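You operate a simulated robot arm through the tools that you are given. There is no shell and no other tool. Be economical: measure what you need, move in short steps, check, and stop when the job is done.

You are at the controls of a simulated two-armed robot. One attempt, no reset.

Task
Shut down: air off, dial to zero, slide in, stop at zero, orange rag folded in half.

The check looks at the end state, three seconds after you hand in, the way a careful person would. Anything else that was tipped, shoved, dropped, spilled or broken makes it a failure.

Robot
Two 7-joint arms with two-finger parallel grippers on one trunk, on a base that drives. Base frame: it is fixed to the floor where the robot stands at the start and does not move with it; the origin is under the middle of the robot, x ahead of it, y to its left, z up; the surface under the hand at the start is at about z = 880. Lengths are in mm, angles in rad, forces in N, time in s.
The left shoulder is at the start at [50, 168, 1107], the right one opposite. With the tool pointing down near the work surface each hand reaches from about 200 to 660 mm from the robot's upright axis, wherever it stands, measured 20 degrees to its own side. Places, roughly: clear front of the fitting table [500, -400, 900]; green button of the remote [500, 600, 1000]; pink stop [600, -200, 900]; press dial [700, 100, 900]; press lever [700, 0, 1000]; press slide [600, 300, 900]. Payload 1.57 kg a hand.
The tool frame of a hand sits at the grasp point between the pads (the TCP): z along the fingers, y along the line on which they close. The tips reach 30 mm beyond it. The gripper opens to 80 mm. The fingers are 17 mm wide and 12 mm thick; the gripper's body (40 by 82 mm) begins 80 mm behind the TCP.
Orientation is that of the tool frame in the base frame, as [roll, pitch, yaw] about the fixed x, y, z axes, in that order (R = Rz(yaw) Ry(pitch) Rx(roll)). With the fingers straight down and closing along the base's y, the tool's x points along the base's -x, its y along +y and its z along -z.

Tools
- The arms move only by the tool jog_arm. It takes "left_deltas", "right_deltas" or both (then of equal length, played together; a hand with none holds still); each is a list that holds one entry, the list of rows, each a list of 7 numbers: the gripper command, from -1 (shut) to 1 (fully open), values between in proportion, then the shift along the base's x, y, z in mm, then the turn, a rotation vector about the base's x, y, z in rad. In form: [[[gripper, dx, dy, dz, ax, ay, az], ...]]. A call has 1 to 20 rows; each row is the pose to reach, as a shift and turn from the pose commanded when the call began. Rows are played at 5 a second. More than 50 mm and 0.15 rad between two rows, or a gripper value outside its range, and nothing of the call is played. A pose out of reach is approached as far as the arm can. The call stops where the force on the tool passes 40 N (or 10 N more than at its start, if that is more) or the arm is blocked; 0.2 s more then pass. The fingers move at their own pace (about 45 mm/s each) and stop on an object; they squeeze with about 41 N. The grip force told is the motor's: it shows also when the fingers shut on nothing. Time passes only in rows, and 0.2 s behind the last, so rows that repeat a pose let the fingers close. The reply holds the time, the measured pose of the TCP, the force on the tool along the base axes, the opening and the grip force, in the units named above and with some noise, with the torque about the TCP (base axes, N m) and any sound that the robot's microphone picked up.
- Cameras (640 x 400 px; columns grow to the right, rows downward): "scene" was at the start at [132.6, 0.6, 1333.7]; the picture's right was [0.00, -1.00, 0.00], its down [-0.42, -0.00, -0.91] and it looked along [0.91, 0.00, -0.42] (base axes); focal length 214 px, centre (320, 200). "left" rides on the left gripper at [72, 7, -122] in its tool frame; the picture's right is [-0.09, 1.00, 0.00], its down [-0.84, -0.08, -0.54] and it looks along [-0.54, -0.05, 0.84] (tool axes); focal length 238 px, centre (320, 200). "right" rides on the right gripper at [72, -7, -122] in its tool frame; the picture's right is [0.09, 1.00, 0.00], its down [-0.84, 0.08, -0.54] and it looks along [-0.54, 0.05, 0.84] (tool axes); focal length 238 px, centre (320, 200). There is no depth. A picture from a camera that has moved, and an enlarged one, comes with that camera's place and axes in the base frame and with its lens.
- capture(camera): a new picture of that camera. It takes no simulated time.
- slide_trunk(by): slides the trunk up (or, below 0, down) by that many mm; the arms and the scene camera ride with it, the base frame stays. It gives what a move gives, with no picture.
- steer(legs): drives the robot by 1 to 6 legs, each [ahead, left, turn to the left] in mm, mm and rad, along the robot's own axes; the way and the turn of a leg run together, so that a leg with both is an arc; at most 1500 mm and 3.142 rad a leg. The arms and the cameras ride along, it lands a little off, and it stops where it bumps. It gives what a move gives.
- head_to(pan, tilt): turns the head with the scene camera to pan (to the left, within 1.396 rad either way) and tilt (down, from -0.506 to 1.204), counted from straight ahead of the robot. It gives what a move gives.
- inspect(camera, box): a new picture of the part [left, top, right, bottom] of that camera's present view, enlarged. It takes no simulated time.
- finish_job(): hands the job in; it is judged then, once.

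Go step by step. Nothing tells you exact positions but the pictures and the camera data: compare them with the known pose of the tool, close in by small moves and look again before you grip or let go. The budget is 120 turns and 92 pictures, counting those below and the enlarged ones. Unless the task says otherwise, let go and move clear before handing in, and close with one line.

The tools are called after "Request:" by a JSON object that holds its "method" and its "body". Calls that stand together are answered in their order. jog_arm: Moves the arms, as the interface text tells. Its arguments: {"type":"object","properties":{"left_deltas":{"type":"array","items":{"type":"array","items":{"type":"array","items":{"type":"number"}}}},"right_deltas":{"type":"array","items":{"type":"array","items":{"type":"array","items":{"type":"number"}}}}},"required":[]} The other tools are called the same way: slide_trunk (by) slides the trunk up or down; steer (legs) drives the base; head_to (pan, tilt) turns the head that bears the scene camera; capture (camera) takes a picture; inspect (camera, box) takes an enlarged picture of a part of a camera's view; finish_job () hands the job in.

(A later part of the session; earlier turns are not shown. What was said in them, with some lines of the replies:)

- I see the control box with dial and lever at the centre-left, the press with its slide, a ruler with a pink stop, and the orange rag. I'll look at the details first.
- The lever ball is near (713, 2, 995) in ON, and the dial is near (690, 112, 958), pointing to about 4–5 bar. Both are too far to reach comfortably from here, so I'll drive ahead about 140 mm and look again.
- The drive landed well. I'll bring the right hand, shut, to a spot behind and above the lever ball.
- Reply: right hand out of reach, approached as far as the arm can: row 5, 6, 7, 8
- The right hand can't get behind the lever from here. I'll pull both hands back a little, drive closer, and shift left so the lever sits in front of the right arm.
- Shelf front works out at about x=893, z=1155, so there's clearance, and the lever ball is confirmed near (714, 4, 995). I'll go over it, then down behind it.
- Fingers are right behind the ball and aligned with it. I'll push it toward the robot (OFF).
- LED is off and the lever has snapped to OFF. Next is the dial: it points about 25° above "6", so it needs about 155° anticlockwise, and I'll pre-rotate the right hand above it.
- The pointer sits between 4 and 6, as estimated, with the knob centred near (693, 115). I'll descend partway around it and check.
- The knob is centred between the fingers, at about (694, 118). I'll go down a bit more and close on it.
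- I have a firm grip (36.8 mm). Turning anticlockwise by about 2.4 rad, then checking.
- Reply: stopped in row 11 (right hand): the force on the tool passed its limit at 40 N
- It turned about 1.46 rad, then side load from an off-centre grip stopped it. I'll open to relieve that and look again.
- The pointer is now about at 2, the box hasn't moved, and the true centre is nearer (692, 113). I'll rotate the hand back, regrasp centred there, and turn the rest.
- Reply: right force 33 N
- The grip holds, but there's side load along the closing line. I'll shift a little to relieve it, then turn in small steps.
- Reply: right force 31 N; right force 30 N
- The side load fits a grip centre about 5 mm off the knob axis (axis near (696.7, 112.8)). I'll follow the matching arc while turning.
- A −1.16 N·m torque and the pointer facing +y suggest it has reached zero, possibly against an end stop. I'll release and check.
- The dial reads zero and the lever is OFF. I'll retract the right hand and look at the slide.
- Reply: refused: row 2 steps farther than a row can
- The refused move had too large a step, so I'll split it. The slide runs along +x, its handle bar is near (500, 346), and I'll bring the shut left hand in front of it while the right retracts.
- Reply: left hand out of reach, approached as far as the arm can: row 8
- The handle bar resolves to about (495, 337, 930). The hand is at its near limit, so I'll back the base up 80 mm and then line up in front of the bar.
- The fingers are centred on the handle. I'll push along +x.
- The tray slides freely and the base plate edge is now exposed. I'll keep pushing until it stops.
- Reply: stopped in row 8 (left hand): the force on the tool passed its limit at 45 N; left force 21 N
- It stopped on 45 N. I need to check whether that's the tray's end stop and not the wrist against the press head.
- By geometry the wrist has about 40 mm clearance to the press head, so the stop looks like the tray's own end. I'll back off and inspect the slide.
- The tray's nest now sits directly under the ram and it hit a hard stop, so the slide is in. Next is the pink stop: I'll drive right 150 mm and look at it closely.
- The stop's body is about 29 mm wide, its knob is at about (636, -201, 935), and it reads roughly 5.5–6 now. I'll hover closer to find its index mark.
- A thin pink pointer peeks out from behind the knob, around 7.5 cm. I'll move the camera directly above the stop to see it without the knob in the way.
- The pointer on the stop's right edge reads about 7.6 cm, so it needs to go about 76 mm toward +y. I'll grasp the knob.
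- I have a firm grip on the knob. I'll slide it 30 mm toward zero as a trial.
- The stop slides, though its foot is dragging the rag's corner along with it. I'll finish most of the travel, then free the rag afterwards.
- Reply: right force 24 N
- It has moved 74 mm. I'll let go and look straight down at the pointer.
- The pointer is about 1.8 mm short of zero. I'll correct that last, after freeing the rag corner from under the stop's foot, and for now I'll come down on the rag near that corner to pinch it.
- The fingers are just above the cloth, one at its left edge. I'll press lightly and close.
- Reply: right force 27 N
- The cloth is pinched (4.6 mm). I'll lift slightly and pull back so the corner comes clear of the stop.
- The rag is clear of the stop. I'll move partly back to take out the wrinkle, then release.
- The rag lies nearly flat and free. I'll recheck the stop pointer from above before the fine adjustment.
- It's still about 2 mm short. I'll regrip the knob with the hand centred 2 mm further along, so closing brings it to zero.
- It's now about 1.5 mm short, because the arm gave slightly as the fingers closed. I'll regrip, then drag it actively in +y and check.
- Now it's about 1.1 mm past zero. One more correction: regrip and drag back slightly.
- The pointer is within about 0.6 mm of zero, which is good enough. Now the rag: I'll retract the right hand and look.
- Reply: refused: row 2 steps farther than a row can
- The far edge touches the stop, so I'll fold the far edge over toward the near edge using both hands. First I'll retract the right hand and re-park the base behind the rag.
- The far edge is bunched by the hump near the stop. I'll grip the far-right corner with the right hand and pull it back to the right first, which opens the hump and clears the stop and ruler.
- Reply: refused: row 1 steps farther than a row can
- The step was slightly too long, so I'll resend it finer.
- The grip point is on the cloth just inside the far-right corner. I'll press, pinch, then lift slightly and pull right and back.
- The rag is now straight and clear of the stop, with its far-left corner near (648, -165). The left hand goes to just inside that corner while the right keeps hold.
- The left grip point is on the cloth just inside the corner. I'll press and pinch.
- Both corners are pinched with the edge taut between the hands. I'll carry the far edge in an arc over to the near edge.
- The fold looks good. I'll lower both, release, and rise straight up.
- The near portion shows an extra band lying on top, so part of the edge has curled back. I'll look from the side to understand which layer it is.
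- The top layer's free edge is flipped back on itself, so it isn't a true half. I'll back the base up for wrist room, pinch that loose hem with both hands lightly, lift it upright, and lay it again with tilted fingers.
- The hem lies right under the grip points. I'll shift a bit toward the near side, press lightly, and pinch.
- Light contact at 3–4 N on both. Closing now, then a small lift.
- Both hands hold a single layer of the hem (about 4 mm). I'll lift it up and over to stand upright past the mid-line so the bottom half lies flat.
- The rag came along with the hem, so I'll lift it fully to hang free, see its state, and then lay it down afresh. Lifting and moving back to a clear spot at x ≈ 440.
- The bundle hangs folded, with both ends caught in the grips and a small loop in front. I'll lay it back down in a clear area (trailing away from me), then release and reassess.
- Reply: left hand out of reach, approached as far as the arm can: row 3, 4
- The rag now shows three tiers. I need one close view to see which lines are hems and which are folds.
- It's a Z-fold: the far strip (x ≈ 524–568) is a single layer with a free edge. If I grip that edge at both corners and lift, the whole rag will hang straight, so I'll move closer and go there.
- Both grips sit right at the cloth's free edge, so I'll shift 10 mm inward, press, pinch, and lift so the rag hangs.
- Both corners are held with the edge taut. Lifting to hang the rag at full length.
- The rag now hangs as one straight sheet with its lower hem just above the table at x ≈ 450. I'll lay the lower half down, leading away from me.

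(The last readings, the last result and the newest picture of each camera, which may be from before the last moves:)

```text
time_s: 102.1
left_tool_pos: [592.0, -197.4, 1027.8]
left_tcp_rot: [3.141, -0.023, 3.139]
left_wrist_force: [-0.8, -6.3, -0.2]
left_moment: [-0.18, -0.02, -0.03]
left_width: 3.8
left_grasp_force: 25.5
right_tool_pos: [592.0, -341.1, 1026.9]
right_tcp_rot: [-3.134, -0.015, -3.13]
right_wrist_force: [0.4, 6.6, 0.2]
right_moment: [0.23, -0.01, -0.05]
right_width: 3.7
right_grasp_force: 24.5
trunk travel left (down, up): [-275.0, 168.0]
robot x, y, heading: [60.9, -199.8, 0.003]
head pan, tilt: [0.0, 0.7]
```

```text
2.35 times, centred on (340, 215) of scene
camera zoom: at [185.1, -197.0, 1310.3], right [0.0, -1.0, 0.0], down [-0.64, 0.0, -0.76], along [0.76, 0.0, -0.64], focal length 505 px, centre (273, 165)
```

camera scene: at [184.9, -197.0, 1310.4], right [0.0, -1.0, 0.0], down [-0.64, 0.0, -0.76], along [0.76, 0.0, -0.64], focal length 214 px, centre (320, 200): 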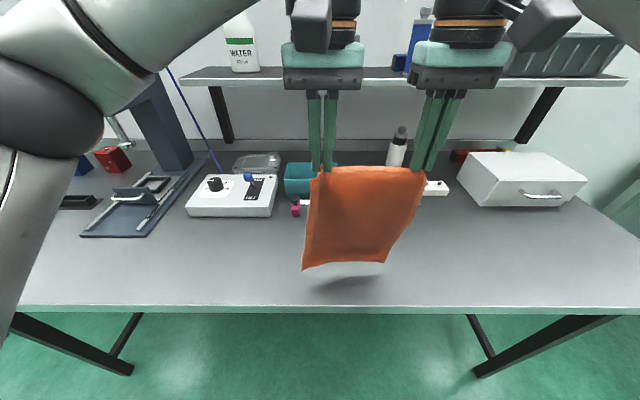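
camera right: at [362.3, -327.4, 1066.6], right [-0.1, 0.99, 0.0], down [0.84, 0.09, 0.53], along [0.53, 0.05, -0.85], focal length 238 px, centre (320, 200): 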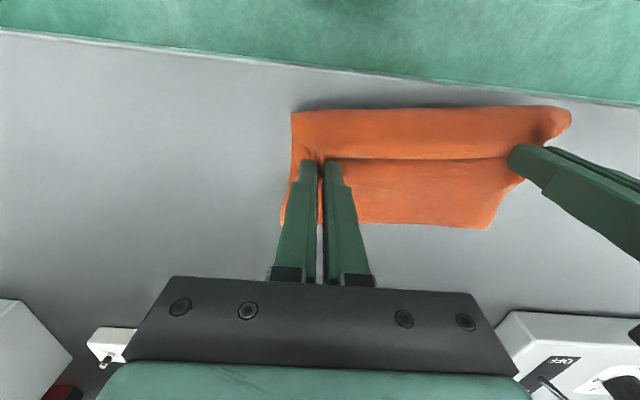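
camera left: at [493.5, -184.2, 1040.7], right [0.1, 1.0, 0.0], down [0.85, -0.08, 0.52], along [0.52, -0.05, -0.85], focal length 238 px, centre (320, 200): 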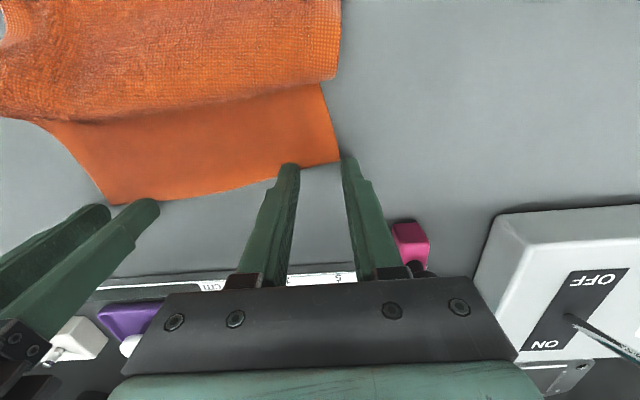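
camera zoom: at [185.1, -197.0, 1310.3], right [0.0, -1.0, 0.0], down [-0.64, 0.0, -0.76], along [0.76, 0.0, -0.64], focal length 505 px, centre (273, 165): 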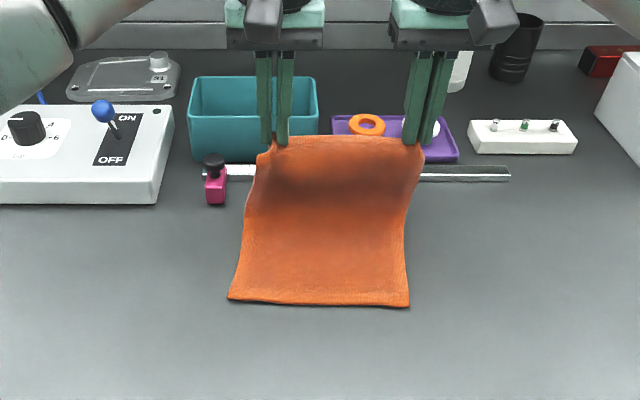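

The lower half lies flat with its hem at x ≈ 480, and the top edge is about 27 mm too far right. I'll now fold it back toward me on a taut arc, tilting the fingers and shifting 27 mm left to align.

Request:
{"method": "jog_arm", "body": {"left_deltas": [[[-1, 14, 0, -1, 0, 0, 0], [-1, 28, 0, -3, 0, 0, 0], [-1, 11, 2, 2, 0, 0, 0], [-1, -6, 5, 1, 0, -0.06, 0], [-1, -22, 8, -2, 0, -0.12, 0], [-1, -38, 11, -8, 0, -0.18, 0], [-1, -53, 14, -15, 0, -0.24, 0], [-1, -67, 17, -24, 0, -0.3, 0], [-1, -80, 20, -35, 0, -0.36, 0], [-1, -91, 22, -47, 0, -0.42, 0], [-1, -102, 24, -60, 0, -0.48, 0], [-1, -109, 25, -75, 0, -0.54, 0], [-1, -116, 27, -91, 0, -0.6, 0], [-1, -117, 27, -103, 0, -0.6, 0], [-1, -117, 27, -110, 0, -0.6, 0]]], "right_deltas": [[[-1, 14, 0, -1, 0, 0, 0], [-1, 28, 0, -3, 0, 0, 0], [-1, 11, 2, 2, 0, 0, 0], [-1, -6, 5, 1, 0, -0.06, 0], [-1, -24, 8, -2, 0, -0.12, 0], [-1, -40, 11, -8, 0, -0.18, 0], [-1, -57, 14, -15, 0, -0.24, 0], [-1, -71, 17, -24, 0, -0.3, 0], [-1, -86, 20, -35, 0, -0.36, 0], [-1, -97, 22, -47, 0, -0.42, 0], [-1, -108, 24, -60, 0, -0.48, 0], [-1, -117, 25, -75, 0, -0.54, 0], [-1, -124, 27, -91, 0, -0.6, 0], [-1, -125, 27, -103, 0, -0.6, 0], [-1, -125, 27, -110, 0, -0.6, 0]]]}}

Request:
{"method": "inspect", "body": {"camera": "scene", "box": [250, 150, 430, 300]}}

```text
time_s: 105.3
left_tool_pos: [475.4, -171.0, 918.0]
left_tcp_rot: [3.139, 0.579, 3.139]
left_wrist_force: [-1.1, -5.5, 3.9]
left_moment: [-0.16, 0.0, -0.03]
left_width: 4.0
left_grasp_force: 25.0
right_tool_pos: [468.0, -312.1, 917.9]
right_tcp_rot: [-3.127, 0.592, -3.13]
right_wrist_force: [-1.2, 3.1, 7.7]
right_moment: [0.09, -0.01, 0.04]
right_width: 3.4
right_grasp_force: 24.6
trunk travel left (down, up): [-275.0, 168.0]
robot x, y, heading: [59.9, -198.4, 0.012]
head pan, tilt: [0.0, 0.7]
```

```text
2.67 times, centred on (340, 225) of scene
camera zoom: at [183.9, -197.0, 1310.8], right [0.0, -1.0, 0.0], down [-0.64, 0.0, -0.77], along [0.77, 0.0, -0.64], focal length 572 px, centre (267, 133)
```

zoom: 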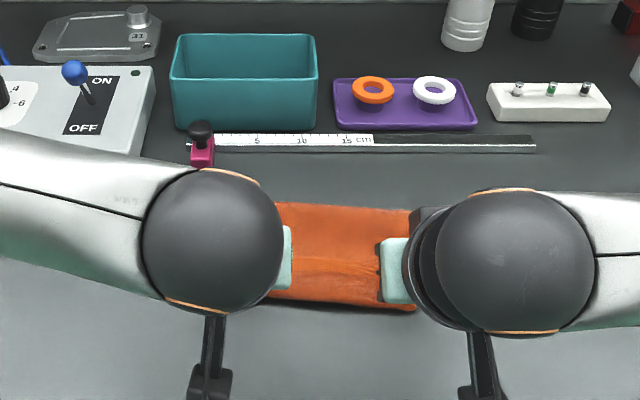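

The layer bellied slightly toward me again, because my arc was a bit too short for the cloth. While still holding it, I'll retrace to upright, pull taut, and fold again on a larger radius with more finger tilt.

Request:
{"method": "jog_arm", "body": {"left_deltas": [[[-1, 0, 0, 27, 0, 0.05, 0], [-1, 1, 0, 53, 0, 0.1, 0], [-1, 24, 0, 81, 0, 0.2, 0], [-1, 53, 0, 102, 0, 0.3, 0], [-1, 86, 0, 115, 0, 0.4, 0], [-1, 115, 0, 120, 0, 0.5, 0], [-1, 137, 0, 120, 0, 0.6, 0], [-1, 137, 0, 120, 0, 0.6, 0], [-1, 122, 0, 121, 0, 0.5, 0], [-1, 86, 0, 116, 0, 0.4, 0], [-1, 53, 0, 103, 0, 0.3, 0], [-1, 24, 0, 82, 0, 0.2, 0], [-1, 7, 0, 63, 0, 0.1, 0], [-1, -6, 0, 43, 0, 0, 0], [-1, -17, 0, 20, 0, -0.1, 0], [-1, -21, 0, 4, 0, -0.15, 0], [-1, -21, 0, -3, 0, -0.15, 0]]], "right_deltas": [[[-1, 0, 0, 27, 0, 0.05, 0], [-1, 1, 0, 53, 0, 0.1, 0], [-1, 24, 0, 81, 0, 0.2, 0], [-1, 53, 0, 102, 0, 0.3, 0], [-1, 86, 0, 115, 0, 0.4, 0], [-1, 115, 0, 120, 0, 0.5, 0], [-1, 137, 0, 120, 0, 0.6, 0], [-1, 137, 0, 120, 0, 0.6, 0], [-1, 122, 0, 121, 0, 0.5, 0], [-1, 86, 0, 116, 0, 0.4, 0], [-1, 53, 0, 103, 0, 0.3, 0], [-1, 24, 0, 82, 0, 0.2, 0], [-1, 7, 0, 63, 0, 0.1, 0], [-1, -6, 0, 43, 0, 0, 0], [-1, -17, 0, 20, 0, -0.1, 0], [-1, -21, 0, 4, 0, -0.15, 0], [-1, -21, 0, -3, 0, -0.15, 0]]]}}

```text
time_s: 108.9
left_tool_pos: [452.4, -171.2, 914.8]
left_tcp_rot: [3.141, 0.734, 3.14]
left_wrist_force: [0.4, -3.5, 5.1]
left_moment: [-0.09, -0.12, -0.12]
left_width: 3.9
left_grasp_force: 25.0
right_tool_pos: [446.4, -311.0, 913.6]
right_tcp_rot: [-3.126, 0.741, -3.128]
right_wrist_force: [1.0, 5.6, 7.5]
right_moment: [0.17, -0.09, 0.09]
right_width: 3.0
right_grasp_force: 24.6
trunk travel left (down, up): [-275.0, 168.0]
robot x, y, heading: [59.3, -202.5, 0.008]
head pan, tilt: [0.0, 0.7]
```

The landing forces are light. I'll open, withdraw along the finger direction, straighten the hands, and look once.

Request:
{"method": "jog_arm", "body": {"left_deltas": [[[-0.6, 0, 0, 0, 0, 0, 0], [-0.4, 0, 0, 0, 0, 0, 0], [-0.3, -6, 0, 7, 0, 0, 0], [-0.3, -18, 0, 22, 0, 0, 0], [-0.3, -30, 0, 45, 0, 0.05, 0], [-0.3, -36, 5, 80, 0, 0.15, 0], [-0.3, -36, 25, 115, 0, 0.28, 0], [-0.3, -36, 55, 145, 0, 0.42, 0], [-0.3, -36, 95, 165, 0, 0.56, 0], [-0.3, -36, 140, 175, 0, 0.7, 0]]], "right_deltas": [[[-0.6, 0, 0, 0, 0, 0, 0], [-0.4, 0, 0, 0, 0, 0, 0], [-0.3, -6, 0, 7, 0, 0, 0], [-0.3, -18, 0, 22, 0, 0, 0], [-0.3, -30, 0, 45, 0, 0.05, 0], [-0.3, -36, -5, 80, 0, 0.15, 0], [-0.3, -36, -25, 115, 0, 0.28, 0], [-0.3, -36, -55, 145, 0, 0.42, 0], [-0.3, -36, -95, 165, 0, 0.56, 0], [-0.3, -36, -140, 175, 0, 0.7, 0]]]}}

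Request:
{"method": "inspect", "body": {"camera": "scene", "box": [250, 170, 430, 300]}}

```text
time_s: 111.1
left_tool_pos: [415.6, -27.1, 1092.0]
left_tcp_rot: [-3.139, 0.025, 3.137]
left_wrist_force: [-0.5, 0.4, 0.7]
left_moment: [-0.02, 0.0, 0.0]
left_width: 28.1
left_grasp_force: 0.1
right_tool_pos: [410.6, -455.0, 1090.1]
right_tcp_rot: [-3.136, 0.034, -3.127]
right_wrist_force: [0.8, 0.6, 0.0]
right_moment: [0.03, -0.03, 0.02]
right_width: 27.8
right_grasp_force: 0.1
right hand out of reach, approached as far as the arm can: row 4, 5
trunk travel left (down, up): [-275.0, 168.0]
robot x, y, heading: [56.7, -195.3, 0.002]
head pan, tilt: [0.0, 0.7]
```

```text
3.08 times, centred on (340, 235) of scene
camera zoom: at [184.3, -196.8, 1310.4], right [0.0, -1.0, 0.0], down [-0.64, 0.0, -0.77], along [0.77, 0.0, -0.64], focal length 660 px, centre (258, 92)
```

zoom: 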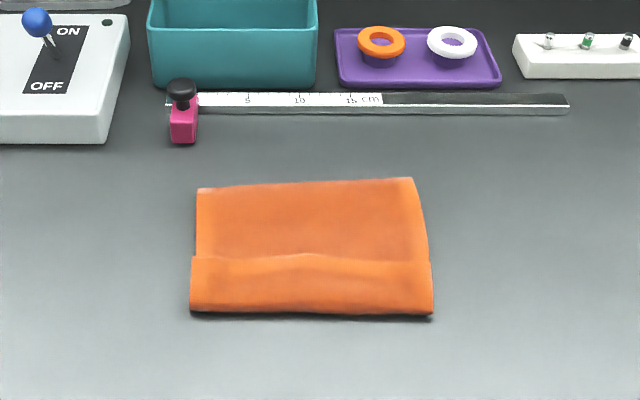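

Both hems meet and the rag is down to half its length, but the near ~45 mm is turned over on itself, so the fold isn't perfectly crisp. With one picture left, I'll use it to check the whole bench rather than risk another fold without seeing it.

Request:
{"method": "capture", "body": {"camera": "scene"}}

```text
0 pictures are left
camera scene: at [184.3, -196.8, 1310.4], right [0.0, -1.0, 0.0], down [-0.64, 0.0, -0.77], along [0.77, 0.0, -0.64], focal length 214 px, centre (320, 200)
```

scene: 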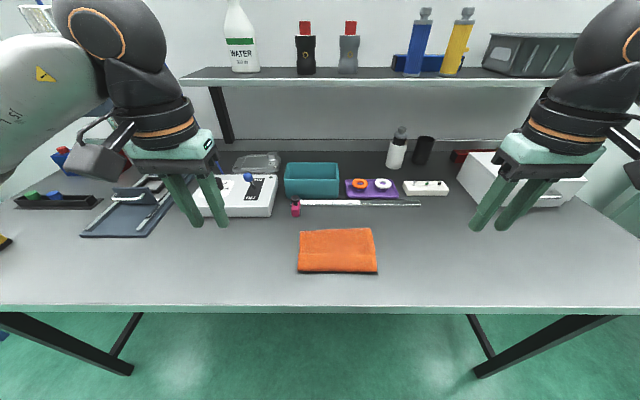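

The bench looks undisturbed: lever OFF, dial at zero, slide in, stop at zero, and the rag flat at half its length. Both hands are clear, so I'm handing in.

Request:
{"method": "finish_job", "body": {}}

```text
The job is handed in.
```

I handed in with the air off, dial at zero, slide in and stop within about 0.6 mm of zero. The rag is down to half its length, but it is not a clean single fold: about 45 mm along the near edge is turned back on itself.
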